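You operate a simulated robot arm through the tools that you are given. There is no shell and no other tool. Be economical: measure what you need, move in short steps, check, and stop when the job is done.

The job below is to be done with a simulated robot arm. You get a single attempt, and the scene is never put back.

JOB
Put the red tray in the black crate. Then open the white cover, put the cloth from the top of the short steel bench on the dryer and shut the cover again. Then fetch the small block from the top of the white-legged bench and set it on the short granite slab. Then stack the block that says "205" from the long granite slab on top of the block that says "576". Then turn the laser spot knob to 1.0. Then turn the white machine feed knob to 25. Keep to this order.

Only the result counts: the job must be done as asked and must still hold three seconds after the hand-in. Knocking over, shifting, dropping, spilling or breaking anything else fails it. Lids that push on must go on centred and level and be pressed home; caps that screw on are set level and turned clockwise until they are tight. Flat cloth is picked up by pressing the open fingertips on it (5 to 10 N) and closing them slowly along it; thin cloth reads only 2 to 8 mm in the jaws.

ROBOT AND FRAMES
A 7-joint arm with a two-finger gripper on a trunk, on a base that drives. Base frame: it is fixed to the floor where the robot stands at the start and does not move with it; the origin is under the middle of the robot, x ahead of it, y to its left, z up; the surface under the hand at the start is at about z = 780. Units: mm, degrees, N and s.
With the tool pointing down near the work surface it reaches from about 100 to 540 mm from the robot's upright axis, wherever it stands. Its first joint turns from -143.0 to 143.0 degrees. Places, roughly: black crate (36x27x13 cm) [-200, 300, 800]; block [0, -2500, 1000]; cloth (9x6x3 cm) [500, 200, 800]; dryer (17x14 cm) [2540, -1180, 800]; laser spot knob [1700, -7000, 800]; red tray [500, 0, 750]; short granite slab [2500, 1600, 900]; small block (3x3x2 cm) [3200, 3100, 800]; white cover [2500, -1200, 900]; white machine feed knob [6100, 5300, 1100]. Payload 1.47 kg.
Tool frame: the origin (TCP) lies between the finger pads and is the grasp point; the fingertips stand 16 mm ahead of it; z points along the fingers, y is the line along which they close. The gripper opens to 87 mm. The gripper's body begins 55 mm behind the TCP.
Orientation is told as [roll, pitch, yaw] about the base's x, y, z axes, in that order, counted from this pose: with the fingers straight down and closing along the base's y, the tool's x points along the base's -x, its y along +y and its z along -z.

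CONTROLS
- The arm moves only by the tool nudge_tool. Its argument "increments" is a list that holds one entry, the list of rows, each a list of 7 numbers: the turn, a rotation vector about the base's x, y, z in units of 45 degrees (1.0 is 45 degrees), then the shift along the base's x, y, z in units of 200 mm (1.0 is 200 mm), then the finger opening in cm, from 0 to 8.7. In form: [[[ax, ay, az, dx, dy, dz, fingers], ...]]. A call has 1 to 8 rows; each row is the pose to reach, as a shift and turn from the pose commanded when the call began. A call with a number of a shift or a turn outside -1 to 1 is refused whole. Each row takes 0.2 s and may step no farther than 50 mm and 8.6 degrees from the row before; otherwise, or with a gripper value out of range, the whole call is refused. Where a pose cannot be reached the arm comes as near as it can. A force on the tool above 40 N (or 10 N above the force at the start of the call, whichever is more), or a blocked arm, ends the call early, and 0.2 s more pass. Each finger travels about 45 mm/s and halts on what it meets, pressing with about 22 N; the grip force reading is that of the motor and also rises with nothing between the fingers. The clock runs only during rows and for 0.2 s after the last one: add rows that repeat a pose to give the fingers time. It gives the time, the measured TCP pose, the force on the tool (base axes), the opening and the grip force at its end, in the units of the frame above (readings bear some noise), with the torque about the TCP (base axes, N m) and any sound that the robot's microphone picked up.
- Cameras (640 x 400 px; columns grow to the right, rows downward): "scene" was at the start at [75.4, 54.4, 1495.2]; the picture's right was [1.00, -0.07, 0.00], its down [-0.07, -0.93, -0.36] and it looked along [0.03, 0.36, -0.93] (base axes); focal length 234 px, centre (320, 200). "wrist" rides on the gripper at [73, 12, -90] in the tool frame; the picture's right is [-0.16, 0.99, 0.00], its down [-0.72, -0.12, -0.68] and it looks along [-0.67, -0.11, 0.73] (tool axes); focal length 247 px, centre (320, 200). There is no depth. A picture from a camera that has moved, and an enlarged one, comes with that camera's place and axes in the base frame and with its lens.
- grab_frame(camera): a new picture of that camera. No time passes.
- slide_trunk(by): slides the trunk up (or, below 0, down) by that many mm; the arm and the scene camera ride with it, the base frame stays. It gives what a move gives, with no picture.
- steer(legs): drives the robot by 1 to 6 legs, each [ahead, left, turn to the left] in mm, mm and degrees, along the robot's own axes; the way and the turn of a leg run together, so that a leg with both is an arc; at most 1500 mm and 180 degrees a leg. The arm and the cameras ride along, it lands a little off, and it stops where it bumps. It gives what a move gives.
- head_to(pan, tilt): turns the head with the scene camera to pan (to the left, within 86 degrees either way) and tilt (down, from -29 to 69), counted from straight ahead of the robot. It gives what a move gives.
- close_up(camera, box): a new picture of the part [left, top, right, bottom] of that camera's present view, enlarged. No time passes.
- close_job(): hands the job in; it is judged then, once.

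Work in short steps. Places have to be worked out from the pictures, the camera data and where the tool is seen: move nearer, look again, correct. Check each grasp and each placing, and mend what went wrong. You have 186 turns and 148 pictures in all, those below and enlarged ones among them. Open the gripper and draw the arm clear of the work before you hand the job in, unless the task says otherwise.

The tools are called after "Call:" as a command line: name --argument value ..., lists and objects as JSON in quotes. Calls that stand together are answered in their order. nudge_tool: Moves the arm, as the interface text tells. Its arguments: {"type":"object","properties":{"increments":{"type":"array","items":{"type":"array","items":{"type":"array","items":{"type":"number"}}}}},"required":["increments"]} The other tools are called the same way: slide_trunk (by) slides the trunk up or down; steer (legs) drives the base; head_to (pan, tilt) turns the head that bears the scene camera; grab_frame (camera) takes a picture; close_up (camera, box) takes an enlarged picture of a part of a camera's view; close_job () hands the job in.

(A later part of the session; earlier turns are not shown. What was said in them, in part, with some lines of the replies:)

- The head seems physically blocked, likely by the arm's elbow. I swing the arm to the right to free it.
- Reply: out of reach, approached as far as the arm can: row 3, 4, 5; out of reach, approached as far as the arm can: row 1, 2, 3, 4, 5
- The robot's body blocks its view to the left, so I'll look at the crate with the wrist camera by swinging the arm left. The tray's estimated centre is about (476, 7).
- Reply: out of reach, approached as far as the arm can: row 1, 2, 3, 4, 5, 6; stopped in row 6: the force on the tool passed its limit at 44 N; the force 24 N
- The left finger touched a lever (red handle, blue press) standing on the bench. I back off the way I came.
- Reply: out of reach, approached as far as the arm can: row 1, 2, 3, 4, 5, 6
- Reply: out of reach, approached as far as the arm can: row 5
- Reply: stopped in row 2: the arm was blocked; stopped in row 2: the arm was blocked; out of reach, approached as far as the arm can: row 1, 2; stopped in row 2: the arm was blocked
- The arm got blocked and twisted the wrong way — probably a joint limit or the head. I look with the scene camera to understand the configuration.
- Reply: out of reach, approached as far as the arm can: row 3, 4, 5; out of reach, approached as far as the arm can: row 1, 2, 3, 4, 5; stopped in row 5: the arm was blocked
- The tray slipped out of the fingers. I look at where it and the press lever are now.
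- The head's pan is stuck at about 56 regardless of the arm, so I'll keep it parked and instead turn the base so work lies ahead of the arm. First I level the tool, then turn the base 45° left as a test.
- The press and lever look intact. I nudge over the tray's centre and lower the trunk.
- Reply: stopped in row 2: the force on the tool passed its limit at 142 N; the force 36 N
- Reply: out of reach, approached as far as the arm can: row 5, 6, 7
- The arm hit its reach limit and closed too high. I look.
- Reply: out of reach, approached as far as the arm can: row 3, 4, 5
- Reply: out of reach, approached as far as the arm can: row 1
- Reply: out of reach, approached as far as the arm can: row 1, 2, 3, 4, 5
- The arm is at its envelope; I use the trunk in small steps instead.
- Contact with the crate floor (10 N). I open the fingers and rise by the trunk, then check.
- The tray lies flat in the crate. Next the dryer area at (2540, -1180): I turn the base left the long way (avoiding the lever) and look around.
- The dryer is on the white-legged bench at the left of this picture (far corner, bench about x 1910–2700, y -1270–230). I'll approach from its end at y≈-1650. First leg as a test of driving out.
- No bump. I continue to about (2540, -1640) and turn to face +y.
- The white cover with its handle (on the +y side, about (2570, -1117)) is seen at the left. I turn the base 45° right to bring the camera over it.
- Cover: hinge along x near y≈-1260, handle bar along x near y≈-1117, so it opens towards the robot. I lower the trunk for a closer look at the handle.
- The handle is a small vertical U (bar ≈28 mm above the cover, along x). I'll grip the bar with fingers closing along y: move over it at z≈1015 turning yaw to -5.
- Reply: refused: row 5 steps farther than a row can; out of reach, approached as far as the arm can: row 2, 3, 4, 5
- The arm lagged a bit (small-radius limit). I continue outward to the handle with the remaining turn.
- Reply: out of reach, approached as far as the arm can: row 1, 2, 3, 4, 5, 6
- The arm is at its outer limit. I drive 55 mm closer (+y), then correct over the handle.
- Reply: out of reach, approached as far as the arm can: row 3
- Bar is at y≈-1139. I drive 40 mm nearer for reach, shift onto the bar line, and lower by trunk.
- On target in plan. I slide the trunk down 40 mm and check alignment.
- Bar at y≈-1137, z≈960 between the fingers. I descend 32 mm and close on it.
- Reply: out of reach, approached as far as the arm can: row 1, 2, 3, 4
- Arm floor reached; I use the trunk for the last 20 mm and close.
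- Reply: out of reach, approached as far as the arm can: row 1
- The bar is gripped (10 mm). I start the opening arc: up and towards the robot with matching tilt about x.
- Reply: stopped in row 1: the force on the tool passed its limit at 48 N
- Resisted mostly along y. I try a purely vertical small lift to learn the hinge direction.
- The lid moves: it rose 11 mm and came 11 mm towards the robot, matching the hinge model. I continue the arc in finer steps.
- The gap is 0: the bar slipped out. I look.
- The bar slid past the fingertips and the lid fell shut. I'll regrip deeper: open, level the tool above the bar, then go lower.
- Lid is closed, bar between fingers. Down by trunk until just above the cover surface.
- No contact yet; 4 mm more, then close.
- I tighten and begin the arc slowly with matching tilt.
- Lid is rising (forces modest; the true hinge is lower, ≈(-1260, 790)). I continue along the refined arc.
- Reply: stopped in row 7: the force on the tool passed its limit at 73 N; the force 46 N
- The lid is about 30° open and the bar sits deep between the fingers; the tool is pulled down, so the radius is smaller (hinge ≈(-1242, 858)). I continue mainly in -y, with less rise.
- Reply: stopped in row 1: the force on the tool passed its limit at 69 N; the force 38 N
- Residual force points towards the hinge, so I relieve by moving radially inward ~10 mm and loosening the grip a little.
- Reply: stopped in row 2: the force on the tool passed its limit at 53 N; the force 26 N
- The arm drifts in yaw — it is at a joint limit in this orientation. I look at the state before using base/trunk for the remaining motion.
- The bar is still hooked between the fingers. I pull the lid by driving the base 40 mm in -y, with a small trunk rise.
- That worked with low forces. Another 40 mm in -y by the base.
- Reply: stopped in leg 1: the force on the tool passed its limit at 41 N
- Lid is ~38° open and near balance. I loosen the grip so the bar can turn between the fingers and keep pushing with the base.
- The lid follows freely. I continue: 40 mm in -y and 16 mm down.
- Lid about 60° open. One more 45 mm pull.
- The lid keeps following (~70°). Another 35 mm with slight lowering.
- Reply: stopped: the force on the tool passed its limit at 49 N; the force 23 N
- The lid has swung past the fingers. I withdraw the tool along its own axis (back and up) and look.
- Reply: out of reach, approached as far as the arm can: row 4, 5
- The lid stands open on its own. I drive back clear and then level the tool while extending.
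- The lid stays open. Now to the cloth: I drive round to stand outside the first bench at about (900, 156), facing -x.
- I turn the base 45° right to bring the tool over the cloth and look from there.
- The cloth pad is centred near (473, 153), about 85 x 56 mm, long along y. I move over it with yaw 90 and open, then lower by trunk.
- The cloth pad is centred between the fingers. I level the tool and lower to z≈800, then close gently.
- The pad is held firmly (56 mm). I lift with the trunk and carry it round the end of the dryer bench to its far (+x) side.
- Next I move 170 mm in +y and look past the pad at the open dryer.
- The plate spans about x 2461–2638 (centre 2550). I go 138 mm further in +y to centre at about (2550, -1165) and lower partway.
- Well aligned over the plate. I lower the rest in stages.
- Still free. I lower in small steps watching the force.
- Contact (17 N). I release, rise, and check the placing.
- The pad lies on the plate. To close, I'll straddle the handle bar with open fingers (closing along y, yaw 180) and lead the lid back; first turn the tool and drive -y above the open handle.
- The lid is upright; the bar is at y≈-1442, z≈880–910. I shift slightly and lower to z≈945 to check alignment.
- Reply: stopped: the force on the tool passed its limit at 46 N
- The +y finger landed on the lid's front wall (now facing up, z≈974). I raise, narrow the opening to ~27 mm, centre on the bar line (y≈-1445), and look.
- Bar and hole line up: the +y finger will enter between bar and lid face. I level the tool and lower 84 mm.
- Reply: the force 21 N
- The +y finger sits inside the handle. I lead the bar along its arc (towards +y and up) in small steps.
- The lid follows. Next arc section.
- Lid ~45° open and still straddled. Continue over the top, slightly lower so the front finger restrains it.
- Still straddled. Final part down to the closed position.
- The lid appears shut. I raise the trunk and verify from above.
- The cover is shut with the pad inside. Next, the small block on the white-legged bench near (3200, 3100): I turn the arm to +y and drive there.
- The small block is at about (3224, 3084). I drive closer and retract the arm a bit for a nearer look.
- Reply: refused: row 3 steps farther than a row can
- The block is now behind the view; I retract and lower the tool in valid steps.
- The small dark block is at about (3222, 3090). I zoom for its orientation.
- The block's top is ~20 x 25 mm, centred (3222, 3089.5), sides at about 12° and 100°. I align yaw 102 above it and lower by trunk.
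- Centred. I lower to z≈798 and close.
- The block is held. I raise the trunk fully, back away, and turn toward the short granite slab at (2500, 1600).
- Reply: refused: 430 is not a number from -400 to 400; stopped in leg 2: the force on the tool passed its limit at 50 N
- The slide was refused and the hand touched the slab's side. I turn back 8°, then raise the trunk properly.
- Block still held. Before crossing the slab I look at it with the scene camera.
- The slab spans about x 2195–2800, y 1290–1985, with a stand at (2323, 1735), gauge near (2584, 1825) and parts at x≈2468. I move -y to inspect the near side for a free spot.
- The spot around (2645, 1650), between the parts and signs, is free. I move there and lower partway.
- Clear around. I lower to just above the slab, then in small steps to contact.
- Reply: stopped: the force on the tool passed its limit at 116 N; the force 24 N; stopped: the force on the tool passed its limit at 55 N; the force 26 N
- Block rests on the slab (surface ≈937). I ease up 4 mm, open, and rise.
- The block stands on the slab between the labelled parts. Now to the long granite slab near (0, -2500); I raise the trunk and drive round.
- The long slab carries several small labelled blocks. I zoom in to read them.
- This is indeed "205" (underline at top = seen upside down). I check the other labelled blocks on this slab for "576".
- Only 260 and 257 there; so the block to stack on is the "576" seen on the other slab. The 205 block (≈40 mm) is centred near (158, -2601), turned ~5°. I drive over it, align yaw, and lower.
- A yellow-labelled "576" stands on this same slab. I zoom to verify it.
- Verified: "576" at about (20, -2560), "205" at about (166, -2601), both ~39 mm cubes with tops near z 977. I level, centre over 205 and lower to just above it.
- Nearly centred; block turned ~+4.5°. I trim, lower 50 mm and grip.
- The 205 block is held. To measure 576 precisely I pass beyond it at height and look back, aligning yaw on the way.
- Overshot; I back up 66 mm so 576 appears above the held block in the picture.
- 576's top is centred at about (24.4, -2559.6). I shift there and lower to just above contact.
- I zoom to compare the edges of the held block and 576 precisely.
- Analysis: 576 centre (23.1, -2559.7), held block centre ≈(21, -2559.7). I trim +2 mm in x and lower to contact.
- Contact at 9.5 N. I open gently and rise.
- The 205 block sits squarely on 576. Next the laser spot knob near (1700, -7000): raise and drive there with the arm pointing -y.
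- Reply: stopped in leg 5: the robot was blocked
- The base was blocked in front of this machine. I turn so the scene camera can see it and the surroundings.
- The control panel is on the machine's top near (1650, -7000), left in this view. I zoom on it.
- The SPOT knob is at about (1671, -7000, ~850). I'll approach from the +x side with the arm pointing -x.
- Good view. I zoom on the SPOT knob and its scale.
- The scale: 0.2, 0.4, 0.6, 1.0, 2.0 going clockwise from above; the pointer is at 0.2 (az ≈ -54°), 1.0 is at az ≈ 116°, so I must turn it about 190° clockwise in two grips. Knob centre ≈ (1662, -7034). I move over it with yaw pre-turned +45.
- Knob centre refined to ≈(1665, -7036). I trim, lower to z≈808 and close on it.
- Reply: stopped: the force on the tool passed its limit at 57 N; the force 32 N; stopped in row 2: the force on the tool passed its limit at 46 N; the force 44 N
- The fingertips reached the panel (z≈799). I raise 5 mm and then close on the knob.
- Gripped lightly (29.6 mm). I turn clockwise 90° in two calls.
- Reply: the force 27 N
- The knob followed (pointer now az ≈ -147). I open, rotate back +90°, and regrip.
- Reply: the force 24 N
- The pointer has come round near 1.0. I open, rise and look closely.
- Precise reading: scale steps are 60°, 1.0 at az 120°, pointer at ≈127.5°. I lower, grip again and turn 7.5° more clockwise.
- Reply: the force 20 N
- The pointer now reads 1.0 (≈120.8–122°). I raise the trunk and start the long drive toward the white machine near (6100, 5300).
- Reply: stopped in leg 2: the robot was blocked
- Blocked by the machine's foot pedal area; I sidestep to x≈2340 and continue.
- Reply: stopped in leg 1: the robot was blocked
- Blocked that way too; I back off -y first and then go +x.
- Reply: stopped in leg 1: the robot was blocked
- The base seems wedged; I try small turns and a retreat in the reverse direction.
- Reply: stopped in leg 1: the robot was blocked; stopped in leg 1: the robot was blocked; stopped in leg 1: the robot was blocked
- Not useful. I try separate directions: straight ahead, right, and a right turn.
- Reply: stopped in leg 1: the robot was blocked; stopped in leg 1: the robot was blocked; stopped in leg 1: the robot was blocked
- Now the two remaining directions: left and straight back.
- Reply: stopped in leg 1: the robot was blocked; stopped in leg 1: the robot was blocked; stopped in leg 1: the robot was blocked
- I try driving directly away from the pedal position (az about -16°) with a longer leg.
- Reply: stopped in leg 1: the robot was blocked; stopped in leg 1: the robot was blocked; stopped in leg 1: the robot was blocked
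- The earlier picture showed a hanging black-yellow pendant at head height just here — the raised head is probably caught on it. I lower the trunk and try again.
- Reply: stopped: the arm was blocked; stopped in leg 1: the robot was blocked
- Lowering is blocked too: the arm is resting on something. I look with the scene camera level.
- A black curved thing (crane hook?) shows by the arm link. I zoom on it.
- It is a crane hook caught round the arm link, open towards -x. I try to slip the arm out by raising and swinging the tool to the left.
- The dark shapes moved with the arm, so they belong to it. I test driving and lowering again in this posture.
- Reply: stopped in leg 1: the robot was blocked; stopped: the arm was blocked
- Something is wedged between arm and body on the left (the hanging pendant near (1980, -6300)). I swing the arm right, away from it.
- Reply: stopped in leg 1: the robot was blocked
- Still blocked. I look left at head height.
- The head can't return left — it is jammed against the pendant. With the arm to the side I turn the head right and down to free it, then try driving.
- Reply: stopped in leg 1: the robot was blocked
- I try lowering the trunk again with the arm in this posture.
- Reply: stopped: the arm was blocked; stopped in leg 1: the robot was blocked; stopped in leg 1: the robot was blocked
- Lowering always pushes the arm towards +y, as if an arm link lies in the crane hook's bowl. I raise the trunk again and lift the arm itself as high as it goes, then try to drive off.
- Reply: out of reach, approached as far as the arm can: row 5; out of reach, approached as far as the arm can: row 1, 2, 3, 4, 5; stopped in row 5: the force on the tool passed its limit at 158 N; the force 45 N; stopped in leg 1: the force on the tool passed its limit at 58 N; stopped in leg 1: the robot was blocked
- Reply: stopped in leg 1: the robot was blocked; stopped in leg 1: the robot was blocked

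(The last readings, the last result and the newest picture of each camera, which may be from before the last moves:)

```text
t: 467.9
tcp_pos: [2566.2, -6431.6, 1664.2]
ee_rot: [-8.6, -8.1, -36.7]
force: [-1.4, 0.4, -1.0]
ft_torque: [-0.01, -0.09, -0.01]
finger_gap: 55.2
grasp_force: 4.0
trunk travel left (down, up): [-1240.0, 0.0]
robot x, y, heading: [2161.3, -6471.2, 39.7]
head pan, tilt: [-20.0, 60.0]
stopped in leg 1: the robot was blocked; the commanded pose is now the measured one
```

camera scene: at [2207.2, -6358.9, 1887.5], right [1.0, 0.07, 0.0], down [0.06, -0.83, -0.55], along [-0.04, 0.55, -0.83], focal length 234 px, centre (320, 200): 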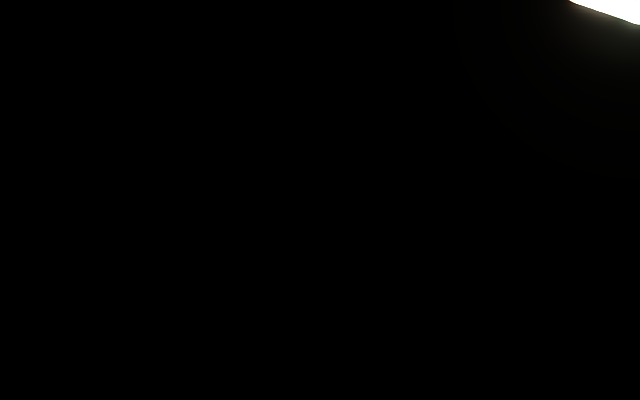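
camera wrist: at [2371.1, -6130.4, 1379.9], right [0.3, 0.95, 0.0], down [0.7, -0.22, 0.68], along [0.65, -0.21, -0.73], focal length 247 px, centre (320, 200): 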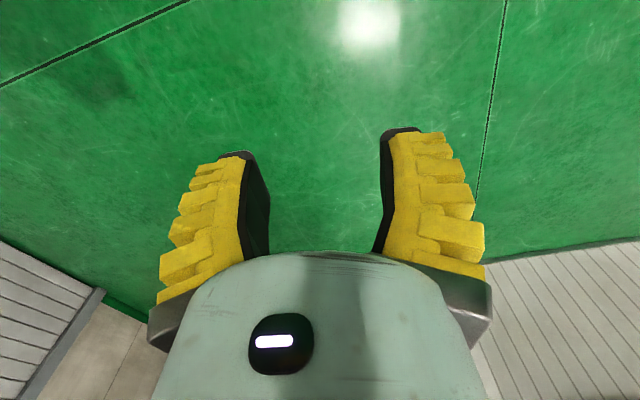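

The hand itself touched something up there. I look through the wrist camera.

Call:
grab_frame --camera "wrist"

Call:
head_to --pan 30 --tilt -20

Call:
grab_frame --camera "scene"

```text
18 pictures are left
camera wrist: at [2512.8, -6359.8, 1741.9], right [0.73, 0.68, -0.12], down [0.49, -0.38, 0.79], along [0.48, -0.63, -0.61], focal length 247 px, centre (320, 200)
```

wrist: 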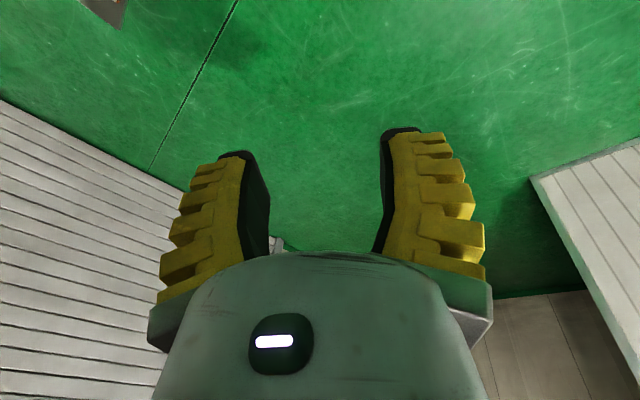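

```text
t: 469.4
tcp_pos: [2567.3, -6431.6, 1665.3]
ee_rot: [-8.5, -8.1, -36.8]
force: [-1.7, -0.7, 0.5]
ft_torque: [0.0, -0.08, 0.05]
finger_gap: 55.5
grasp_force: 3.9
trunk travel left (down, up): [-1240.0, 0.0]
robot x, y, heading: [2159.3, -6466.4, 39.4]
head pan, tilt: [30.0, -20.0]
```

```text
17 pictures are left
camera scene: at [2210.8, -6359.5, 1880.9], right [1.0, 0.08, 0.0], down [0.07, -0.88, -0.47], along [-0.04, 0.47, -0.88], focal length 234 px, centre (320, 200)
```

scene: 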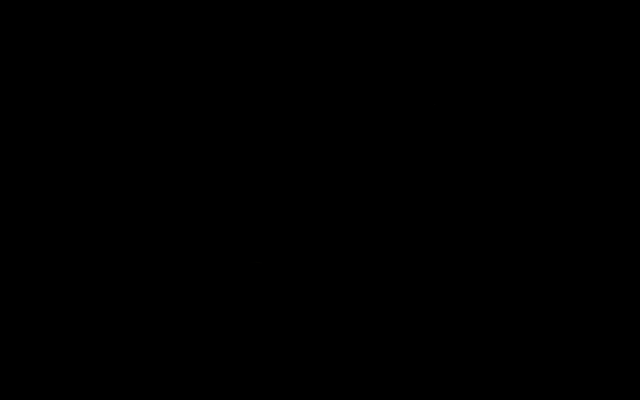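

Lowering tilts the whole robot: its left shoulder hangs on the hook, so the wheels lack grip. I swing the arm far to the right (-y side) to lean the robot off the hook and retreat in -y.

Call:
nudge_tool --increments '[[[0, 0, -0.1, 0, -0.15, -0.15, 5], [0, 0, -0.2, 0, -0.3, -0.3, 5], [0, 0, -0.3, 0, -0.45, -0.45, 5], [0, 0, -0.4, 0, -0.6, -0.6, 5], [0, 0, -0.5, 0, -0.75, -0.75, 5], [0, 0, -0.6, 0, -0.9, -0.9, 5]]]'

Call:
nudge_tool --increments '[[[0, 0, -0.1, -0.04, -0.18, -0.1, 5], [0, 0, -0.2, -0.1, -0.36, -0.2, 5], [0, 0, -0.3, -0.17, -0.54, -0.3, 5], [0, 0, -0.4, -0.26, -0.72, -0.4, 5], [0, 0, -0.5, -0.36, -0.9, -0.5, 5]]]'

Call:
nudge_tool --increments '[[[0, 0, -0.1, -0.12, -0.15, 0, 5], [0, 0, -0.2, -0.26, -0.28, 0, 5], [0, 0, -0.3, -0.42, -0.38, 0, 5]]]'

Call:
steer --legs '[[-190, -235, 0]]'

Call:
steer --legs '[[0, 0, -15]]'

Call:
steer --legs '[[0, 0, 15]]'

```text
t: 470.8
tcp_pos: [2564.2, -6612.6, 1486.6]
ee_rot: [-8.3, -8.2, -64.0]
force: [-0.1, -0.6, -0.2]
ft_torque: [0.0, 0.01, -0.02]
finger_gap: 55.6
grasp_force: 3.6
trunk travel left (down, up): [-1240.0, 0.0]
robot x, y, heading: [2161.6, -6465.9, 39.3]
head pan, tilt: [30.0, -20.0]
```

```text
t: 472.0
tcp_pos: [2505.7, -6763.2, 1402.2]
ee_rot: [-7.8, -8.4, -84.3]
force: [-0.4, 0.2, -1.0]
ft_torque: [0.0, -0.02, -0.02]
finger_gap: 55.5
grasp_force: 4.4
out of reach, approached as far as the arm can: row 5
trunk travel left (down, up): [-1240.0, 0.0]
robot x, y, heading: [2159.9, -6466.2, 39.8]
head pan, tilt: [30.0, -20.0]
```

```text
t: 472.8
tcp_pos: [2487.3, -6769.1, 1444.1]
ee_rot: [-7.3, -7.2, -95.8]
force: [0.1, 0.1, 0.5]
ft_torque: [0.03, -0.01, -0.02]
finger_gap: 55.4
grasp_force: 4.5
out of reach, approached as far as the arm can: row 1, 2, 3
trunk travel left (down, up): [-1240.0, 0.0]
robot x, y, heading: [2163.8, -6467.0, 40.1]
head pan, tilt: [30.0, -20.0]
```

```text
t: 473.4
tcp_pos: [2493.0, -6768.3, 1443.0]
ee_rot: [-7.5, -7.2, -95.0]
force: [-0.5, -0.6, 0.1]
ft_torque: [0.04, -0.07, 0.02]
finger_gap: 55.5
grasp_force: 3.5
trunk travel left (down, up): [-1240.0, 0.0]
robot x, y, heading: [2160.8, -6465.8, 39.4]
head pan, tilt: [30.0, -20.0]
stopped in leg 1: the robot was blocked; the commanded pose is now the measured one
```

```text
t: 474.1
tcp_pos: [2493.5, -6768.5, 1442.9]
ee_rot: [-7.2, -7.3, -95.0]
force: [0.6, -0.3, 0.3]
ft_torque: [-0.06, 0.03, 0.0]
finger_gap: 55.4
grasp_force: 4.2
trunk travel left (down, up): [-1240.0, 0.0]
robot x, y, heading: [2160.7, -6470.5, 39.1]
head pan, tilt: [30.0, -20.0]
stopped in leg 1: the robot was blocked; the commanded pose is now the measured one
```

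```text
t: 475.5
tcp_pos: [2498.1, -6761.2, 1443.8]
ee_rot: [-7.3, -7.5, -94.3]
force: [0.3, 0.1, 0.2]
ft_torque: [0.0, -0.01, 0.0]
finger_gap: 55.5
grasp_force: 3.8
trunk travel left (down, up): [-1240.0, 0.0]
robot x, y, heading: [2162.6, -6466.9, 40.2]
head pan, tilt: [30.0, -20.0]
stopped in leg 1: the robot was blocked; the commanded pose is now the measured one
```

Left turns seem to make slow progress (heading 36→40). I repeat them several times.

Call:
steer --legs '[[0, 0, 90]]'

Call:
steer --legs '[[0, 0, 90]]'

Call:
steer --legs '[[0, 0, 180]]'

Call:
steer --legs '[[200, 0, 90]]'

Call:
steer --legs '[[0, -200, 90]]'

Call:
steer --legs '[[-200, 0, 90]]'

```text
t: 477.1
tcp_pos: [2504.6, -6755.1, 1444.0]
ee_rot: [-7.3, -7.4, -93.7]
force: [0.2, -1.4, -0.4]
ft_torque: [0.01, -0.03, 0.01]
finger_gap: 55.2
grasp_force: 4.3
trunk travel left (down, up): [-1240.0, 0.0]
robot x, y, heading: [2168.1, -6461.2, 40.4]
head pan, tilt: [30.0, -20.0]
stopped in leg 1: the robot was blocked; the commanded pose is now the measured one
```

```text
t: 478.2
tcp_pos: [2509.5, -6748.6, 1444.0]
ee_rot: [-7.3, -7.3, -93.2]
force: [-0.2, -0.4, 0.3]
ft_torque: [0.0, 0.0, 0.02]
finger_gap: 55.3
grasp_force: 3.8
trunk travel left (down, up): [-1240.0, 0.0]
robot x, y, heading: [2165.8, -6461.9, 41.3]
head pan, tilt: [30.0, -20.0]
stopped in leg 1: the robot was blocked; the commanded pose is now the measured one
```

```text
t: 480.2
tcp_pos: [2516.5, -6744.3, 1444.5]
ee_rot: [-7.2, -7.3, -92.6]
force: [-0.2, -0.3, 0.2]
ft_torque: [0.0, -0.01, -0.03]
finger_gap: 55.2
grasp_force: 3.9
trunk travel left (down, up): [-1240.0, 0.0]
robot x, y, heading: [2171.3, -6457.4, 41.7]
head pan, tilt: [30.0, -20.0]
stopped in leg 1: the robot was blocked; the commanded pose is now the measured one
```

```text
t: 482.1
tcp_pos: [2592.5, -6637.4, 1440.8]
ee_rot: [-7.6, -6.7, -83.2]
force: [0.4, 0.3, -0.1]
ft_torque: [-0.01, -0.01, 0.03]
finger_gap: 55.3
grasp_force: 3.7
trunk travel left (down, up): [-1240.0, 0.0]
robot x, y, heading: [2211.1, -6416.8, 51.3]
head pan, tilt: [30.0, -20.0]
stopped in leg 1: the robot was blocked; the commanded pose is now the measured one
```

```text
t: 482.8
tcp_pos: [2595.6, -6637.2, 1439.7]
ee_rot: [-7.6, -6.7, -82.8]
force: [0.0, -0.2, 0.1]
ft_torque: [0.01, 0.0, -0.01]
finger_gap: 55.3
grasp_force: 3.7
trunk travel left (down, up): [-1240.0, 0.0]
robot x, y, heading: [2212.8, -6416.4, 51.5]
head pan, tilt: [30.0, -20.0]
stopped in leg 1: the robot was blocked; the commanded pose is now the measured one
```

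```text
t: 483.5
tcp_pos: [2595.3, -6636.5, 1439.8]
ee_rot: [-7.7, -6.8, -82.9]
force: [-0.8, -0.2, 0.3]
ft_torque: [0.0, 0.02, 0.03]
finger_gap: 55.2
grasp_force: 3.4
trunk travel left (down, up): [-1240.0, 0.0]
robot x, y, heading: [2211.8, -6416.8, 51.5]
head pan, tilt: [30.0, -20.0]
stopped in leg 1: the robot was blocked; the commanded pose is now the measured one
```

Forward plus left turn broke progress (now (2211, -6417), heading 51). I continue that way.

Call:
steer --legs '[[300, 0, 60]]'

Call:
steer --legs '[[300, 0, 60]]'

Call:
steer --legs '[[300, -100, 0]]'

Call:
steer --legs '[[300, 0, 60]]'

```text
t: 484.4
tcp_pos: [2604.0, -6623.4, 1439.8]
ee_rot: [-7.6, -6.8, -81.7]
force: [0.1, 0.4, 0.2]
ft_torque: [0.0, 0.01, 0.0]
finger_gap: 55.4
grasp_force: 3.9
trunk travel left (down, up): [-1240.0, 0.0]
robot x, y, heading: [2210.8, -6410.5, 52.4]
head pan, tilt: [30.0, -20.0]
stopped in leg 1: the robot was blocked; the commanded pose is now the measured one
```

```text
t: 485.2
tcp_pos: [2609.4, -6612.8, 1440.2]
ee_rot: [-7.6, -6.9, -81.0]
force: [0.0, -0.8, 0.5]
ft_torque: [0.01, 0.04, -0.02]
finger_gap: 55.5
grasp_force: 4.1
trunk travel left (down, up): [-1240.0, 0.0]
robot x, y, heading: [2219.2, -6409.0, 53.6]
head pan, tilt: [30.0, -20.0]
stopped in leg 1: the robot was blocked; the commanded pose is now the measured one
```

```text
t: 486.4
tcp_pos: [2668.9, -6534.4, 1441.2]
ee_rot: [-7.6, -6.8, -76.0]
force: [-0.2, -0.7, -0.3]
ft_torque: [0.01, -0.01, -0.01]
finger_gap: 55.4
grasp_force: 3.3
trunk travel left (down, up): [-1240.0, 0.0]
robot x, y, heading: [2261.2, -6358.0, 58.4]
head pan, tilt: [30.0, -20.0]
stopped in leg 1: the robot was blocked; the commanded pose is now the measured one
```

```text
t: 488.2
tcp_pos: [2747.7, -6239.8, 1440.5]
ee_rot: [-7.6, -6.9, -52.4]
force: [0.8, 0.4, -0.6]
ft_torque: [-0.02, -0.01, -0.02]
finger_gap: 55.4
grasp_force: 4.0
trunk travel left (down, up): [-1240.0, 0.0]
robot x, y, heading: [2303.9, -6241.8, 82.0]
head pan, tilt: [30.0, -20.0]
stopped in leg 1: the robot was blocked; the commanded pose is now the measured one
```

Coming free: now (2304, -6242), heading 82. I continue forward and right.

Call:
steer --legs '[[100, -200, 0]]'

Call:
steer --legs '[[300, -100, 0]]'

Call:
steer --legs '[[300, 0, 30]]'

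Call:
steer --legs '[[300, -100, 0]]'

```text
t: 489.9
tcp_pos: [2957.4, -6166.4, 1440.8]
ee_rot: [-7.5, -6.9, -52.2]
force: [0.4, 0.0, -0.2]
ft_torque: [0.0, 0.03, 0.01]
finger_gap: 55.2
grasp_force: 3.4
trunk travel left (down, up): [-1240.0, 0.0]
robot x, y, heading: [2510.1, -6175.1, 82.1]
head pan, tilt: [30.0, -20.0]
```

```text
t: 492.0
tcp_pos: [3097.4, -5888.1, 1441.3]
ee_rot: [-7.6, -6.9, -52.4]
force: [0.1, 0.2, -0.1]
ft_torque: [-0.01, 0.01, 0.03]
finger_gap: 55.2
grasp_force: 3.9
trunk travel left (down, up): [-1240.0, 0.0]
robot x, y, heading: [2652.1, -5893.8, 82.3]
head pan, tilt: [30.0, -20.0]
```

```text
t: 494.0
tcp_pos: [2998.5, -5376.7, 1440.2]
ee_rot: [-7.7, -6.9, -22.2]
force: [-0.1, -0.6, 0.5]
ft_torque: [-0.01, 0.01, -0.01]
finger_gap: 55.5
grasp_force: 4.0
trunk travel left (down, up): [-1240.0, 0.0]
robot x, y, heading: [2620.8, -5607.1, 112.3]
head pan, tilt: [30.0, -20.0]
```

```text
t: 496.1
tcp_pos: [2978.9, -5066.0, 1441.3]
ee_rot: [-7.6, -6.9, -22.1]
force: [0.4, 0.1, 0.4]
ft_torque: [0.0, 0.0, -0.01]
finger_gap: 55.4
grasp_force: 4.1
trunk travel left (down, up): [-1240.0, 0.0]
robot x, y, heading: [2595.9, -5291.1, 112.3]
head pan, tilt: [30.0, -20.0]
```

Free. I continue to the white machine: turn to heading 90 and drive along x≈3300, keeping clear of the cabin and benches.

Call:
slide_trunk --by -150

Call:
steer --legs '[[0, 0, -22.3], [1091, -704, 0], [1300, 0, 0], [1300, 0, 0], [1300, 0, 0], [1000, -800, 0]]'

```text
t: 497.9
tcp_pos: [2979.3, -5065.0, 1291.1]
ee_rot: [-7.6, -7.0, -22.2]
force: [0.3, -0.4, -0.2]
ft_torque: [0.01, 0.02, -0.03]
finger_gap: 55.6
grasp_force: 3.4
trunk travel left (down, up): [-1090.0, 150.0]
robot x, y, heading: [2598.9, -5291.2, 112.2]
head pan, tilt: [30.0, -20.0]
```

```text
t: 530.0
tcp_pos: [4489.6, 751.4, 1290.5]
ee_rot: [-7.7, -6.9, -44.8]
force: [-0.3, -0.1, -0.4]
ft_torque: [0.03, -0.01, -0.01]
finger_gap: 55.3
grasp_force: 4.1
trunk travel left (down, up): [-1090.0, 150.0]
robot x, y, heading: [4050.2, 689.1, 89.4]
head pan, tilt: [30.0, -20.0]
```

No bumps. I continue to about (5100, 3300) and turn so the scene camera looks at (6100, 5300).

Call:
steer --legs '[[1311, -550, 0], [1300, -500, 0], [0, 0, -82]]'

Call:
head_to --pan 56 --tilt 15

Call:
grab_frame --camera "scene"

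```text
t: 547.2
tcp_pos: [5269.4, 2899.1, 1291.2]
ee_rot: [-7.7, -6.9, -126.3]
force: [-0.2, -1.1, 0.6]
ft_torque: [0.03, 0.0, 0.0]
finger_gap: 55.3
grasp_force: 3.7
trunk travel left (down, up): [-1090.0, 150.0]
robot x, y, heading: [5140.7, 3324.0, 8.1]
head pan, tilt: [30.0, -20.0]
```

```text
t: 548.2
tcp_pos: [5268.5, 2897.0, 1291.2]
ee_rot: [-7.6, -7.0, -126.5]
force: [0.6, -0.5, 0.7]
ft_torque: [-0.01, -0.02, -0.02]
finger_gap: 55.3
grasp_force: 3.4
trunk travel left (down, up): [-1090.0, 150.0]
robot x, y, heading: [5145.7, 3322.3, 8.0]
head pan, tilt: [56.0, 15.0]
```

```text
16 pictures are left
camera scene: at [5253.3, 3415.0, 1802.7], right [0.9, -0.44, 0.0], down [-0.11, -0.22, -0.97], along [0.43, 0.87, -0.25], focal length 234 px, centre (320, 200)
```

scene: 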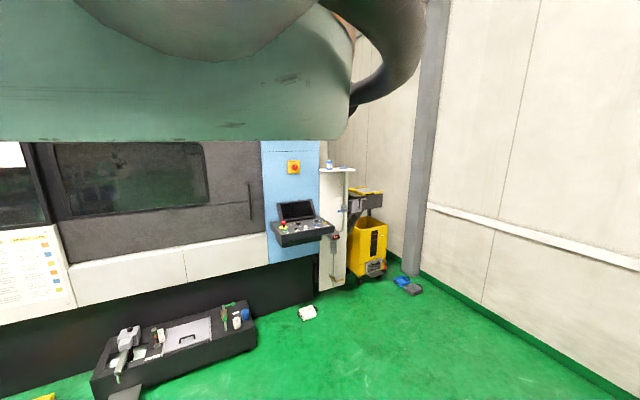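

The console is at the blue panel. I zoom to see the knobs.

Call:
close_up --camera "scene" --box '[265, 195, 345, 250]'

```text
7.27 times, centred on (305, 222) of scene
camera zoom: at [5253.3, 3415.0, 1802.7], right [0.9, -0.44, 0.0], down [-0.11, -0.22, -0.97], along [0.43, 0.87, -0.25], focal length 1702 px, centre (429, 36)
```

zoom: 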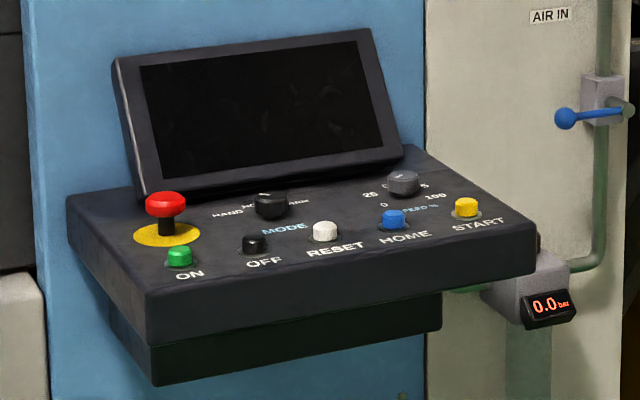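

The FEED knob is on the near-horizontal console at about (6109, 5219, 1100). First I bring the arm back to the front with the tool levelled.

Call:
nudge_tool --increments '[[[0.004, -0.045, 0.16, 0.16, 0.06, 0, 5], [0.009, -0.09, 0.32, 0.32, 0.14, 0, 5], [0.013, -0.135, 0.48, 0.48, 0.22, 0, 5], [0.018, -0.18, 0.64, 0.64, 0.31, 0, 5], [0.022, -0.22, 0.8, 0.8, 0.42, 0, 5]]]'

Call:
nudge_tool --increments '[[[0, 0, 0.16, 0.14, 0.12, 0, 5], [0, 0, 0.32, 0.27, 0.26, 0, 5], [0, 0, 0.48, 0.39, 0.41, 0, 5], [0, 0, 0.64, 0.49, 0.57, 0, 5], [0, 0, 0.8, 0.57, 0.73, 0, 5]]]'

Call:
nudge_tool --increments '[[[0, 0, 0.16, 0.07, 0.16, 0, 5], [0, 0, 0.32, 0.13, 0.32, 0, 5], [0, 0, 0.48, 0.17, 0.49, 0, 5], [0, 0, 0.64, 0.2, 0.66, 0, 5], [0, 0, 0.8, 0.22, 0.82, 0, 5]]]'

Call:
nudge_tool --increments '[[[0, 0, 0.16, 0, 0.17, 0, 5], [0, 0, 0.32, -0.02, 0.34, 0, 5], [0, 0, 0.48, -0.04, 0.51, 0, 5], [0, 0, 0.64, -0.07, 0.68, 0, 5], [0, 0, 0.8, -0.1, 0.84, 0, 5]]]'

```text
t: 549.5
tcp_pos: [5431.7, 2972.3, 1301.1]
ee_rot: [1.4, -2.7, -90.9]
force: [0.2, 0.2, -0.3]
ft_torque: [-0.02, 0.05, 0.04]
finger_gap: 55.3
grasp_force: 3.7
out of reach, approached as far as the arm can: row 5
trunk travel left (down, up): [-1090.0, 150.0]
robot x, y, heading: [5139.5, 3322.9, 8.0]
head pan, tilt: [56.0, 15.0]
```

```text
t: 550.6
tcp_pos: [5588.8, 3019.9, 1301.5]
ee_rot: [1.4, -2.8, -54.9]
force: [-1.3, 0.0, 0.4]
ft_torque: [0.03, 0.0, -0.02]
finger_gap: 55.3
grasp_force: 3.9
out of reach, approached as far as the arm can: row 1, 2, 3, 4, 5
trunk travel left (down, up): [-1090.0, 150.0]
robot x, y, heading: [5144.6, 3322.4, 8.1]
head pan, tilt: [56.0, 15.0]
```

```text
t: 551.9
tcp_pos: [5698.2, 3125.3, 1301.3]
ee_rot: [1.4, -2.7, -19.0]
force: [-0.1, 0.0, 0.6]
ft_torque: [0.02, -0.04, -0.01]
finger_gap: 55.1
grasp_force: 3.6
out of reach, approached as far as the arm can: row 1, 2, 3, 4, 5
trunk travel left (down, up): [-1090.0, 150.0]
robot x, y, heading: [5141.9, 3326.9, 8.1]
head pan, tilt: [56.0, 15.0]
```

```text
t: 553.0
tcp_pos: [5759.9, 3276.5, 1300.8]
ee_rot: [1.4, -2.8, 17.1]
force: [-1.1, -0.4, 0.3]
ft_torque: [0.01, 0.03, 0.01]
finger_gap: 55.3
grasp_force: 3.9
out of reach, approached as far as the arm can: row 1, 2, 3, 4, 5
trunk travel left (down, up): [-1090.0, 150.0]
robot x, y, heading: [5138.2, 3325.1, 8.0]
head pan, tilt: [56.0, 15.0]
```

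The arm is overextended; I retract and level it, then turn and drive to the front of the console.

Call:
nudge_tool --increments '[[[-0.02, 0.02, 0, -0.18, 0.05, 0, 5], [-0.048, 0.05, 0, -0.36, 0.1, -0.05, 5], [-0.048, 0.05, 0, -0.54, 0.17, -0.1, 5], [-0.048, 0.05, 0, -0.7, 0.25, -0.15, 5]]]'

Call:
steer --legs '[[0, 0, 89], [588, -560, 0], [500, -560, 0]]'

Call:
grab_frame --camera "wrist"

```text
t: 554.0
tcp_pos: [5752.9, 3280.5, 1299.4]
ee_rot: [0.0, 0.0, 17.0]
force: [1.3, 0.0, 0.7]
ft_torque: [0.03, -0.02, 0.01]
finger_gap: 55.3
grasp_force: 3.8
out of reach, approached as far as the arm can: row 1, 2, 3, 4
trunk travel left (down, up): [-1090.0, 150.0]
robot x, y, heading: [5142.7, 3324.9, 8.2]
head pan, tilt: [56.0, 15.0]
```

```text
t: 565.9
tcp_pos: [6108.6, 5190.7, 1299.2]
ee_rot: [0.1, 0.0, 107.7]
force: [-0.6, 0.5, 0.2]
ft_torque: [-0.01, 0.02, 0.01]
finger_gap: 55.3
grasp_force: 3.4
trunk travel left (down, up): [-1090.0, 150.0]
robot x, y, heading: [6074.6, 4573.9, 99.0]
head pan, tilt: [56.0, 15.0]
```

```text
14 pictures are left
camera wrist: at [6118.4, 5119.3, 1390.9], right [-0.99, -0.15, 0.0], down [-0.11, 0.72, 0.68], along [-0.1, 0.67, -0.73], focal length 247 px, centre (320, 200)
```

wrist: 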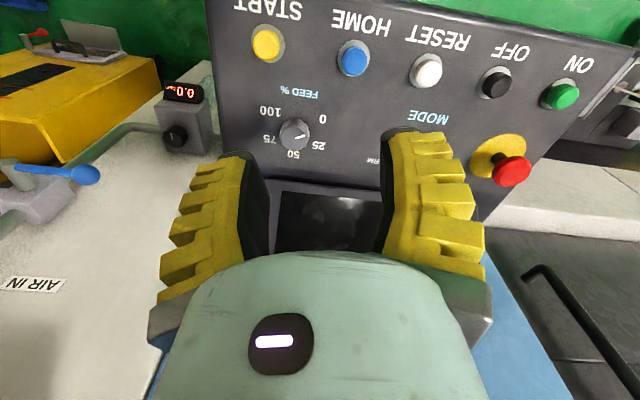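

The FEED knob triangulates to about (6132, 5290, 1072). I zoom to read its scale.

Call:
close_up --camera "wrist" --box '[250, 80, 350, 165]'

Call:
nudge_tool --increments '[[[0, 0, 0, 0, -0.2, 0, 5], [0, 0, 0, 0, -0.4, 0, 5], [0, 0, 0, 0, -0.6, 0, 5], [0, 0, 0, 0, -0.8, 0, 5], [0, 0, 0, 0, -1, 0, 5]]]'

```text
4.71 times, centred on (300, 122) of wrist
camera zoom: at [6118.4, 5119.3, 1390.9], right [-0.99, -0.15, 0.0], down [-0.11, 0.72, 0.68], along [-0.1, 0.67, -0.73], focal length 1162 px, centre (414, 565)
```

zoom: 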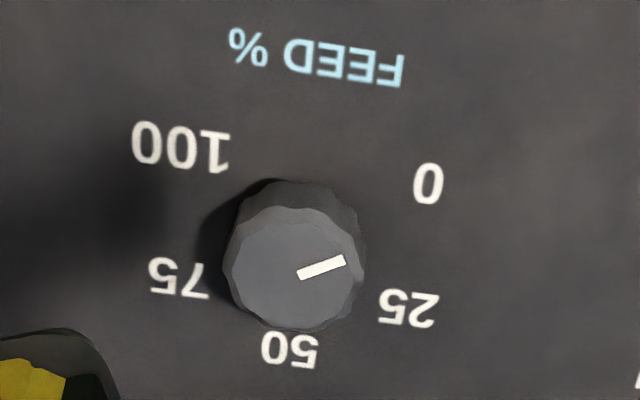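

```text
t: 567.1
tcp_pos: [6162.1, 5175.5, 1300.3]
ee_rot: [0.2, 0.2, 107.8]
force: [0.1, 0.3, 0.2]
ft_torque: [0.01, -0.01, 0.0]
finger_gap: 55.4
grasp_force: 3.9
out of reach, approached as far as the arm can: row 1, 2, 3, 4, 5
trunk travel left (down, up): [-1090.0, 150.0]
robot x, y, heading: [6072.5, 4577.4, 99.0]
head pan, tilt: [56.0, 15.0]
```

Scale: 0 at az 210°, 25 at 150°, 50 at 90° (clockwise increases, 60° steps); pointer is near 0. Knob centre ≈(6129, 5296). The arm can't retract at this relative height, so I raise the trunk and lower the arm.

Call:
slide_trunk --by 145

Call:
nudge_tool --increments '[[[0, 0, 0, 0, 0, -0.2, 5], [0, 0, 0, 0, -0.05, -0.4, 5], [0, 0, 0, 0, -0.1, -0.6, 5], [0, 0, 0, 0, -0.15, -0.8, 5], [0, 0, 0, 0, -0.2, -1, 5]]]'

```text
t: 568.8
tcp_pos: [6162.5, 5175.2, 1445.1]
ee_rot: [0.2, 0.2, 107.8]
force: [-0.2, -1.1, -0.3]
ft_torque: [-0.02, 0.0, 0.01]
finger_gap: 55.5
grasp_force: 4.1
trunk travel left (down, up): [-1235.0, 5.0]
robot x, y, heading: [6074.3, 4578.3, 98.8]
head pan, tilt: [56.0, 15.0]
```

```text
t: 570.0
tcp_pos: [6163.7, 5139.8, 1246.3]
ee_rot: [0.1, -0.3, 107.6]
force: [1.7, 6.8, 4.9]
ft_torque: [-0.5, 0.12, 0.0]
finger_gap: 55.8
grasp_force: 4.0
trunk travel left (down, up): [-1235.0, 5.0]
robot x, y, heading: [6077.0, 4581.5, 98.7]
head pan, tilt: [56.0, 15.0]
```

Tracking again. I retract the arm, then drive the base forward so the tool ends above the knob.

Call:
nudge_tool --increments '[[[0, 0, -0.1, -0.12, -0.13, 0, 5], [0, 0, -0.2, -0.24, -0.27, 0, 5], [0, 0, -0.3, -0.37, -0.42, 0, 5], [0, 0, -0.39, -0.37, -0.5, 0, 5]]]'

Call:
steer --legs '[[220, -75, 0]]'

Call:
grab_frame --camera "wrist"

```text
t: 571.0
tcp_pos: [6093.7, 5056.4, 1231.3]
ee_rot: [0.2, -1.9, 93.7]
force: [0.0, -0.5, 0.8]
ft_torque: [-0.02, -0.02, -0.02]
finger_gap: 55.0
grasp_force: 4.2
out of reach, approached as far as the arm can: row 3, 4
trunk travel left (down, up): [-1235.0, 5.0]
robot x, y, heading: [6076.4, 4578.8, 98.7]
head pan, tilt: [56.0, 15.0]
```

```text
t: 572.8
tcp_pos: [6136.3, 5286.4, 1230.0]
ee_rot: [0.3, -1.8, 93.6]
force: [0.4, 0.1, 0.0]
ft_torque: [-0.01, -0.01, -0.01]
finger_gap: 55.3
grasp_force: 3.7
trunk travel left (down, up): [-1235.0, 5.0]
robot x, y, heading: [6111.0, 4811.3, 98.8]
head pan, tilt: [56.0, 15.0]
```

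```text
12 pictures are left
camera wrist: at [6128.6, 5210.8, 1319.3], right [-1.0, 0.1, 0.01], down [0.07, 0.71, 0.7], along [0.06, 0.7, -0.71], focal length 247 px, centre (320, 200)
```

wrist: 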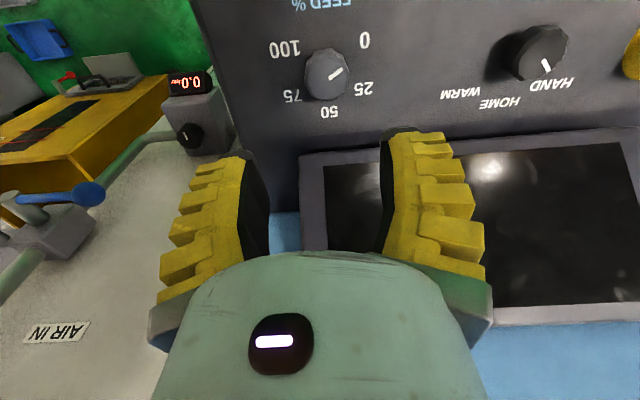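

Knob centre confirmed at (6128.5, 5294); the screen base is ~80 mm away. I level, centre and lower by trunk to z≈1085.

Call:
nudge_tool --increments '[[[-0.02, 0, 0, -0.02, 0.02, 0, 5], [-0.04, 0, 0, -0.039, 0.038, 0, 5], [-0.04, 0, 0, -0.039, 0.038, 0, 5]]]'

Call:
slide_trunk --by -105

Call:
grab_frame --camera "wrist"

```text
t: 573.6
tcp_pos: [6127.6, 5291.9, 1231.1]
ee_rot: [0.3, 0.1, 93.6]
force: [-0.7, 0.9, 0.1]
ft_torque: [-0.01, -0.01, 0.0]
finger_gap: 55.3
grasp_force: 4.1
trunk travel left (down, up): [-1235.0, 5.0]
robot x, y, heading: [6115.8, 4806.7, 98.7]
head pan, tilt: [56.0, 15.0]
```

```text
t: 575.0
tcp_pos: [6128.5, 5293.2, 1126.7]
ee_rot: [0.3, 0.0, 93.6]
force: [-0.5, -0.4, 0.0]
ft_torque: [0.01, 0.0, 0.0]
finger_gap: 55.4
grasp_force: 3.0
trunk travel left (down, up): [-1130.0, 110.0]
robot x, y, heading: [6118.6, 4810.8, 98.8]
head pan, tilt: [56.0, 15.0]
```

```text
11 pictures are left
camera wrist: at [6120.2, 5220.7, 1217.2], right [-1.0, 0.1, 0.01], down [0.07, 0.73, 0.68], along [0.06, 0.68, -0.73], focal length 247 px, centre (320, 200)
```

wrist: 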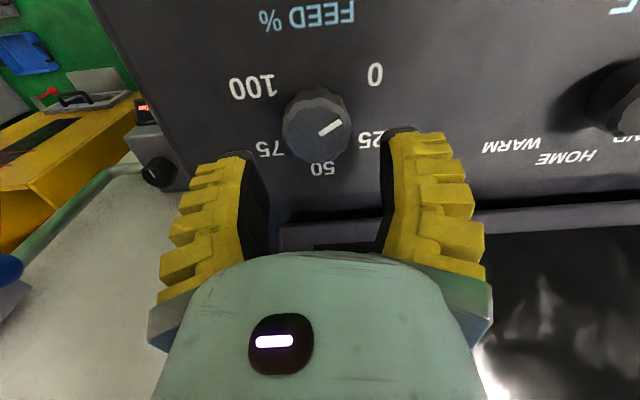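

Centred. The knob is ~43 mm wide, so I open to ~68 mm and lower in steps.

Call:
nudge_tool --increments '[[[0, 0, 0, -0.005, 0.008, 0, 6.4], [0, 0, 0, -0.005, 0.008, 0, 6.4]]]'

Call:
slide_trunk --by -44

Call:
slide_trunk --by -6

```text
t: 575.5
tcp_pos: [6126.6, 5293.3, 1125.5]
ee_rot: [0.3, 0.0, 93.6]
force: [-0.1, 0.2, 0.0]
ft_torque: [0.04, -0.03, 0.0]
finger_gap: 68.0
grasp_force: 2.6
trunk travel left (down, up): [-1130.0, 110.0]
robot x, y, heading: [6115.1, 4807.4, 98.8]
head pan, tilt: [56.0, 15.0]
```

```text
t: 576.4
tcp_pos: [6126.1, 5294.6, 1082.2]
ee_rot: [0.3, -0.1, 93.5]
force: [0.4, 0.1, 0.0]
ft_torque: [0.0, 0.0, 0.0]
finger_gap: 68.3
grasp_force: 2.9
trunk travel left (down, up): [-1086.0, 154.0]
robot x, y, heading: [6113.6, 4811.5, 99.1]
head pan, tilt: [56.0, 15.0]
```

```text
t: 577.0
tcp_pos: [6125.9, 5295.2, 1075.2]
ee_rot: [0.3, 0.1, 93.6]
force: [-0.5, -0.7, -0.1]
ft_torque: [-0.03, 0.01, 0.0]
finger_gap: 68.1
grasp_force: 3.2
trunk travel left (down, up): [-1080.0, 160.0]
robot x, y, heading: [6115.3, 4805.8, 98.6]
head pan, tilt: [56.0, 15.0]
```

No contact yet at tip z≈1059. I shift +2 mm in x and close to see if the knob is between the pads.

Call:
nudge_tool --increments '[[[0, 0, 0, 0.01, 0, 0, 5], [0, 0, 0, 0.01, 0, 0, 4], [0, 0, 0, 0.01, 0, 0, 3.2], [0, 0, 0, 0.01, 0, 0, 3.2], [0, 0, 0, 0.01, 0, 0, 3.2]]]'

Call:
grab_frame --camera "wrist"

```text
t: 578.2
tcp_pos: [6128.3, 5295.0, 1077.1]
ee_rot: [0.3, 0.0, 93.6]
force: [0.3, -5.1, 15.7]
ft_torque: [-0.23, -0.04, -0.02]
finger_gap: 35.9
grasp_force: 30.4
trunk travel left (down, up): [-1080.0, 160.0]
robot x, y, heading: [6114.8, 4813.4, 98.9]
head pan, tilt: [56.0, 15.0]
```

```text
10 pictures are left
camera wrist: at [6121.0, 5222.3, 1168.3], right [-1.0, 0.1, 0.01], down [0.07, 0.73, 0.68], along [0.06, 0.68, -0.73], focal length 247 px, centre (320, 200)
```

wrist: 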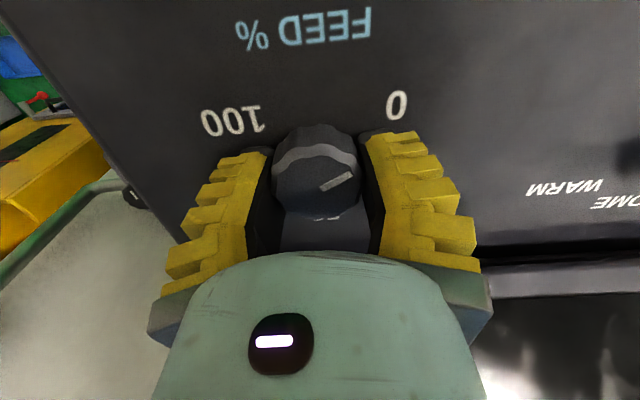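

The knob is gripped. I turn clockwise 56° in total, then release and look.

Call:
nudge_tool --increments '[[[0, 0, -0.17, 0, 0, 0, 3.4], [0, 0, -0.34, 0, 0, 0, 3.4], [0, 0, -0.51, 0, 0, 0, 3.4], [0, 0, -0.68, 0, 0, 0, 3.4], [0, 0, -0.85, 0, 0, 0, 3.4], [0, 0, -1, 0, 0, 0, 3.4]]]'

Call:
nudge_tool --increments '[[[0, 0, -0.12, 0, 0, 0, 3.4], [0, 0, -0.25, 0, 0, 0, 3.4], [0, 0, -0.25, 0, 0, 0, 3.4]]]'

Call:
nudge_tool --increments '[[[0, 0, 0, 0, 0, 0, 4.2], [0, 0, 0, 0, 0, 0, 5.4], [0, 0, 0, 0, 0, 0, 6.4], [0, 0, 0, 0, 0, 0, 6.4]]]'

Call:
slide_trunk --by 150

Call:
close_up --camera "wrist" --box '[230, 10, 410, 130]'

```text
t: 579.6
tcp_pos: [6133.3, 5292.8, 1075.3]
ee_rot: [-0.1, -0.1, 48.2]
force: [21.8, -15.9, 22.9]
ft_torque: [-0.3, -0.13, 0.32]
finger_gap: 37.3
grasp_force: 30.1
trunk travel left (down, up): [-1080.0, 160.0]
robot x, y, heading: [6115.9, 4809.4, 98.8]
head pan, tilt: [56.0, 15.0]
```

```text
t: 580.1
tcp_pos: [6134.0, 5291.8, 1076.8]
ee_rot: [-0.1, -0.1, 41.7]
force: [11.0, -9.7, 20.4]
ft_torque: [-0.09, -0.17, 0.06]
finger_gap: 37.1
grasp_force: 29.9
trunk travel left (down, up): [-1080.0, 160.0]
robot x, y, heading: [6114.6, 4807.3, 98.8]
head pan, tilt: [56.0, 15.0]
stopped in row 2: the force on the tool passed its limit at 51 N (the readings are from after the stop); the commanded pose is now the measured one
```

```text
t: 581.1
tcp_pos: [6130.3, 5293.1, 1075.6]
ee_rot: [0.3, 0.1, 41.9]
force: [-0.3, 0.4, -0.1]
ft_torque: [-0.01, 0.03, -0.04]
finger_gap: 68.2
grasp_force: 2.9
trunk travel left (down, up): [-1080.0, 160.0]
robot x, y, heading: [6112.1, 4809.0, 98.6]
head pan, tilt: [56.0, 15.0]
```

```text
t: 582.8
tcp_pos: [6130.0, 5293.1, 1226.0]
ee_rot: [0.2, 0.1, 42.0]
force: [-0.2, 0.5, -0.7]
ft_torque: [-0.01, 0.02, 0.02]
finger_gap: 67.9
grasp_force: 3.2
trunk travel left (down, up): [-1230.0, 10.0]
robot x, y, heading: [6115.1, 4808.2, 98.9]
head pan, tilt: [56.0, 15.0]
```

```text
3.33 times, centred on (320, 70) of wrist
camera zoom: at [6067.5, 5253.6, 1317.2], right [-0.54, 0.84, 0.0], down [0.62, 0.4, 0.68], along [0.57, 0.37, -0.73], focal length 823 px, centre (320, 633)
```

zoom: 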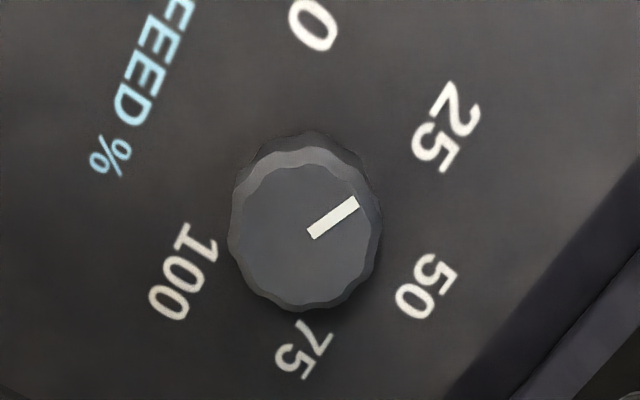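

The pointer reads az ≈157° (≈22); 25 is at 150°. I lower, regrip centred and turn 7.5° more.

Call:
nudge_tool --increments '[[[0, 0, 0, 0.003, -0.01, 0, 6.4], [0, 0, 0, 0.003, -0.01, 0, 6.4]]]'

Call:
slide_trunk --by -150

Call:
nudge_tool --increments '[[[0, 0, 0, 0, 0, 0, 5], [0, 0, 0, 0, 0, 0, 4], [0, 0, 0, 0, 0, 0, 3.5], [0, 0, 0, 0, 0, 0, 3.5], [0, 0, -0.08, 0, 0, 0, 3.5], [0, 0, -0.167, 0, 0, 0, 3.5], [0, 0, -0.167, 0, 0, 0, 3.5]]]'

Call:
nudge_tool --increments '[[[0, 0, 0, 0, 0, 0, 4.2], [0, 0, 0, 0, 0, 0, 5.4], [0, 0, 0, 0, 0, 0, 6.4], [0, 0, 0, 0, 0, 0, 6.4]]]'

Call:
slide_trunk --by 150

Call:
close_up --camera "wrist" --box '[230, 10, 410, 130]'

```text
t: 583.4
tcp_pos: [6130.5, 5291.8, 1225.9]
ee_rot: [0.1, -0.1, 42.0]
force: [-0.3, -0.3, -0.2]
ft_torque: [0.03, -0.01, -0.02]
finger_gap: 68.1
grasp_force: 3.1
trunk travel left (down, up): [-1230.0, 10.0]
robot x, y, heading: [6113.8, 4811.0, 99.0]
head pan, tilt: [56.0, 15.0]
```

```text
t: 585.2
tcp_pos: [6130.3, 5291.4, 1077.0]
ee_rot: [0.1, 0.0, 42.0]
force: [0.4, -0.4, -0.9]
ft_torque: [0.02, 0.0, -0.01]
finger_gap: 68.5
grasp_force: 3.4
trunk travel left (down, up): [-1080.0, 160.0]
robot x, y, heading: [6111.8, 4811.4, 98.7]
head pan, tilt: [56.0, 15.0]
```

```text
t: 586.8
tcp_pos: [6129.6, 5290.4, 1076.8]
ee_rot: [0.2, 0.1, 34.4]
force: [1.1, 0.1, 0.3]
ft_torque: [0.05, 0.01, 0.03]
finger_gap: 40.7
grasp_force: 4.0
trunk travel left (down, up): [-1080.0, 160.0]
robot x, y, heading: [6113.3, 4809.3, 98.5]
head pan, tilt: [56.0, 15.0]
```

```text
t: 587.8
tcp_pos: [6130.2, 5290.2, 1075.3]
ee_rot: [0.2, 0.2, 34.4]
force: [0.4, 0.2, 0.4]
ft_torque: [0.0, 0.0, 0.01]
finger_gap: 68.1
grasp_force: 2.9
trunk travel left (down, up): [-1080.0, 160.0]
robot x, y, heading: [6115.4, 4810.8, 99.0]
head pan, tilt: [56.0, 15.0]
```

```text
t: 589.5
tcp_pos: [6131.1, 5290.2, 1225.4]
ee_rot: [0.2, 0.1, 34.3]
force: [-0.7, -0.1, -0.4]
ft_torque: [0.03, 0.01, 0.01]
finger_gap: 68.0
grasp_force: 3.2
trunk travel left (down, up): [-1230.0, 10.0]
robot x, y, heading: [6117.1, 4809.6, 98.7]
head pan, tilt: [56.0, 15.0]
```

```text
3.33 times, centred on (320, 70) of wrist
camera zoom: at [6063.4, 5259.5, 1317.6], right [-0.43, 0.9, 0.0], down [0.66, 0.31, 0.68], along [0.61, 0.29, -0.73], focal length 823 px, centre (320, 633)
```

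zoom: 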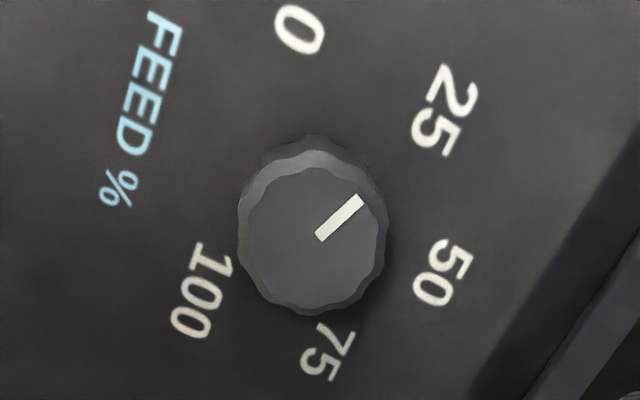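

The second grip didn't bite (knob unmoved, pointer ≈155.5°, i.e. ≈23). I regrip tighter and turn 6°.

Call:
slide_trunk --by -150

Call:
nudge_tool --increments '[[[0, 0, 0, 0, 0, 0, 5], [0, 0, 0, 0, 0, 0, 4], [0, 0, 0, 0, 0, 0, 3.2], [0, 0, 0, 0, 0, 0, 3], [0, 0, -0.06, 0, 0, 0, 3], [0, 0, -0.125, 0, 0, 0, 3], [0, 0, -0.125, 0, 0, 0, 3]]]'

Call:
nudge_tool --increments '[[[0, 0, 0, 0, 0, 0, 4.2], [0, 0, 0, 0, 0, 0, 5.4], [0, 0, 0, 0, 0, 0, 6.4], [0, 0, 0, 0, 0, 0, 6.4]]]'

Call:
slide_trunk --by 150

Call:
close_up --camera "wrist" --box '[230, 10, 410, 130]'

```text
t: 591.3
tcp_pos: [6131.0, 5290.0, 1076.5]
ee_rot: [0.2, 0.0, 34.4]
force: [-0.7, 0.0, -0.2]
ft_torque: [0.01, 0.02, 0.0]
finger_gap: 67.9
grasp_force: 2.9
trunk travel left (down, up): [-1080.0, 160.0]
robot x, y, heading: [6115.1, 4808.3, 98.9]
head pan, tilt: [56.0, 15.0]
```

```text
t: 592.9
tcp_pos: [6130.6, 5289.6, 1075.5]
ee_rot: [0.0, 0.0, 28.6]
force: [2.6, -2.6, 6.1]
ft_torque: [-0.14, -0.11, 0.05]
finger_gap: 39.8
grasp_force: 7.1
trunk travel left (down, up): [-1080.0, 160.0]
robot x, y, heading: [6115.8, 4809.6, 98.7]
head pan, tilt: [56.0, 15.0]
```

```text
t: 593.9
tcp_pos: [6130.4, 5290.5, 1075.4]
ee_rot: [0.2, 0.0, 28.7]
force: [0.4, -0.5, 0.7]
ft_torque: [-0.01, -0.01, -0.02]
finger_gap: 68.1
grasp_force: 3.1
trunk travel left (down, up): [-1080.0, 160.0]
robot x, y, heading: [6118.3, 4808.4, 99.0]
head pan, tilt: [56.0, 15.0]
```

```text
t: 595.6
tcp_pos: [6129.9, 5289.5, 1225.4]
ee_rot: [0.2, 0.2, 28.8]
force: [-0.1, 0.0, 0.1]
ft_torque: [0.01, 0.01, 0.05]
finger_gap: 68.1
grasp_force: 3.2
trunk travel left (down, up): [-1230.0, 10.0]
robot x, y, heading: [6114.4, 4810.6, 98.8]
head pan, tilt: [56.0, 15.0]
```

```text
3.33 times, centred on (320, 70) of wrist
camera zoom: at [6060.3, 5266.1, 1317.4], right [-0.34, 0.94, 0.0], down [0.69, 0.25, 0.68], along [0.64, 0.23, -0.73], focal length 823 px, centre (320, 633)
```

zoom: 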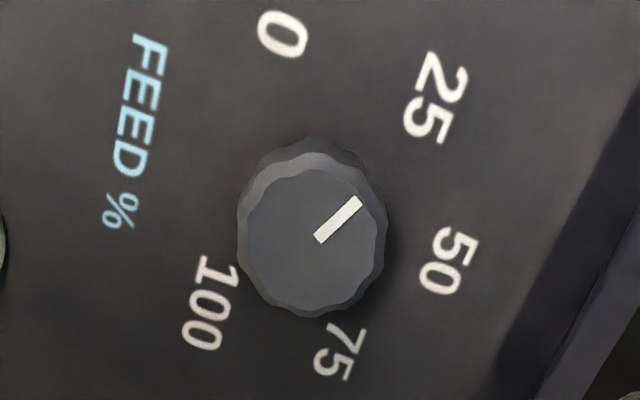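

The pointer now reads 25 (az ≈149–150°). I back the robot clear with the gripper open.

Call:
steer --legs '[[-400, 0, 0]]'

```text
t: 598.1
tcp_pos: [6190.2, 4897.9, 1225.0]
ee_rot: [0.2, 0.0, 29.0]
force: [0.3, -0.5, -0.1]
ft_torque: [-0.02, 0.02, 0.01]
finger_gap: 68.1
grasp_force: 3.6
trunk travel left (down, up): [-1230.0, 10.0]
robot x, y, heading: [6175.3, 4417.2, 99.2]
head pan, tilt: [56.0, 15.0]
```

Everything is placed, the gripper is open and the arm is clear, so I hand the job in.

Call:
close_job

```text
The job is handed in.
```

I finished all six steps in the order asked and handed the job in, but I hit or caught several things on the way that could count against it.

**Results as last checked**
- **Tray:** the red tray lies flat in the black crate.
- **Cloth and cover:** the cloth is on the dryer plate and the cover is shut.
- **Small block:** it stands on the short granite slab.
- **Stack:** block 205 sits squarely on block 576.
- **Laser spot knob:** it reads about 1.0, within roughly 2°.
- **Feed knob:** it reads about 25, within roughly 2°.

**What went wrong on the way**
- **Tray drop:** I dropped the tray from about 0.5 m onto the bench. It landed upright, and I picked it up again.
- **Contacts:** I bumped the press lever, the crate rim and the side of the short granite slab. I saw no sign that any of them moved.
- **Snag:** near the laser machine the robot got stuck for a while, probably on something hanging from the ceiling, and forced its way free. I did not check afterwards whether that was shifted.
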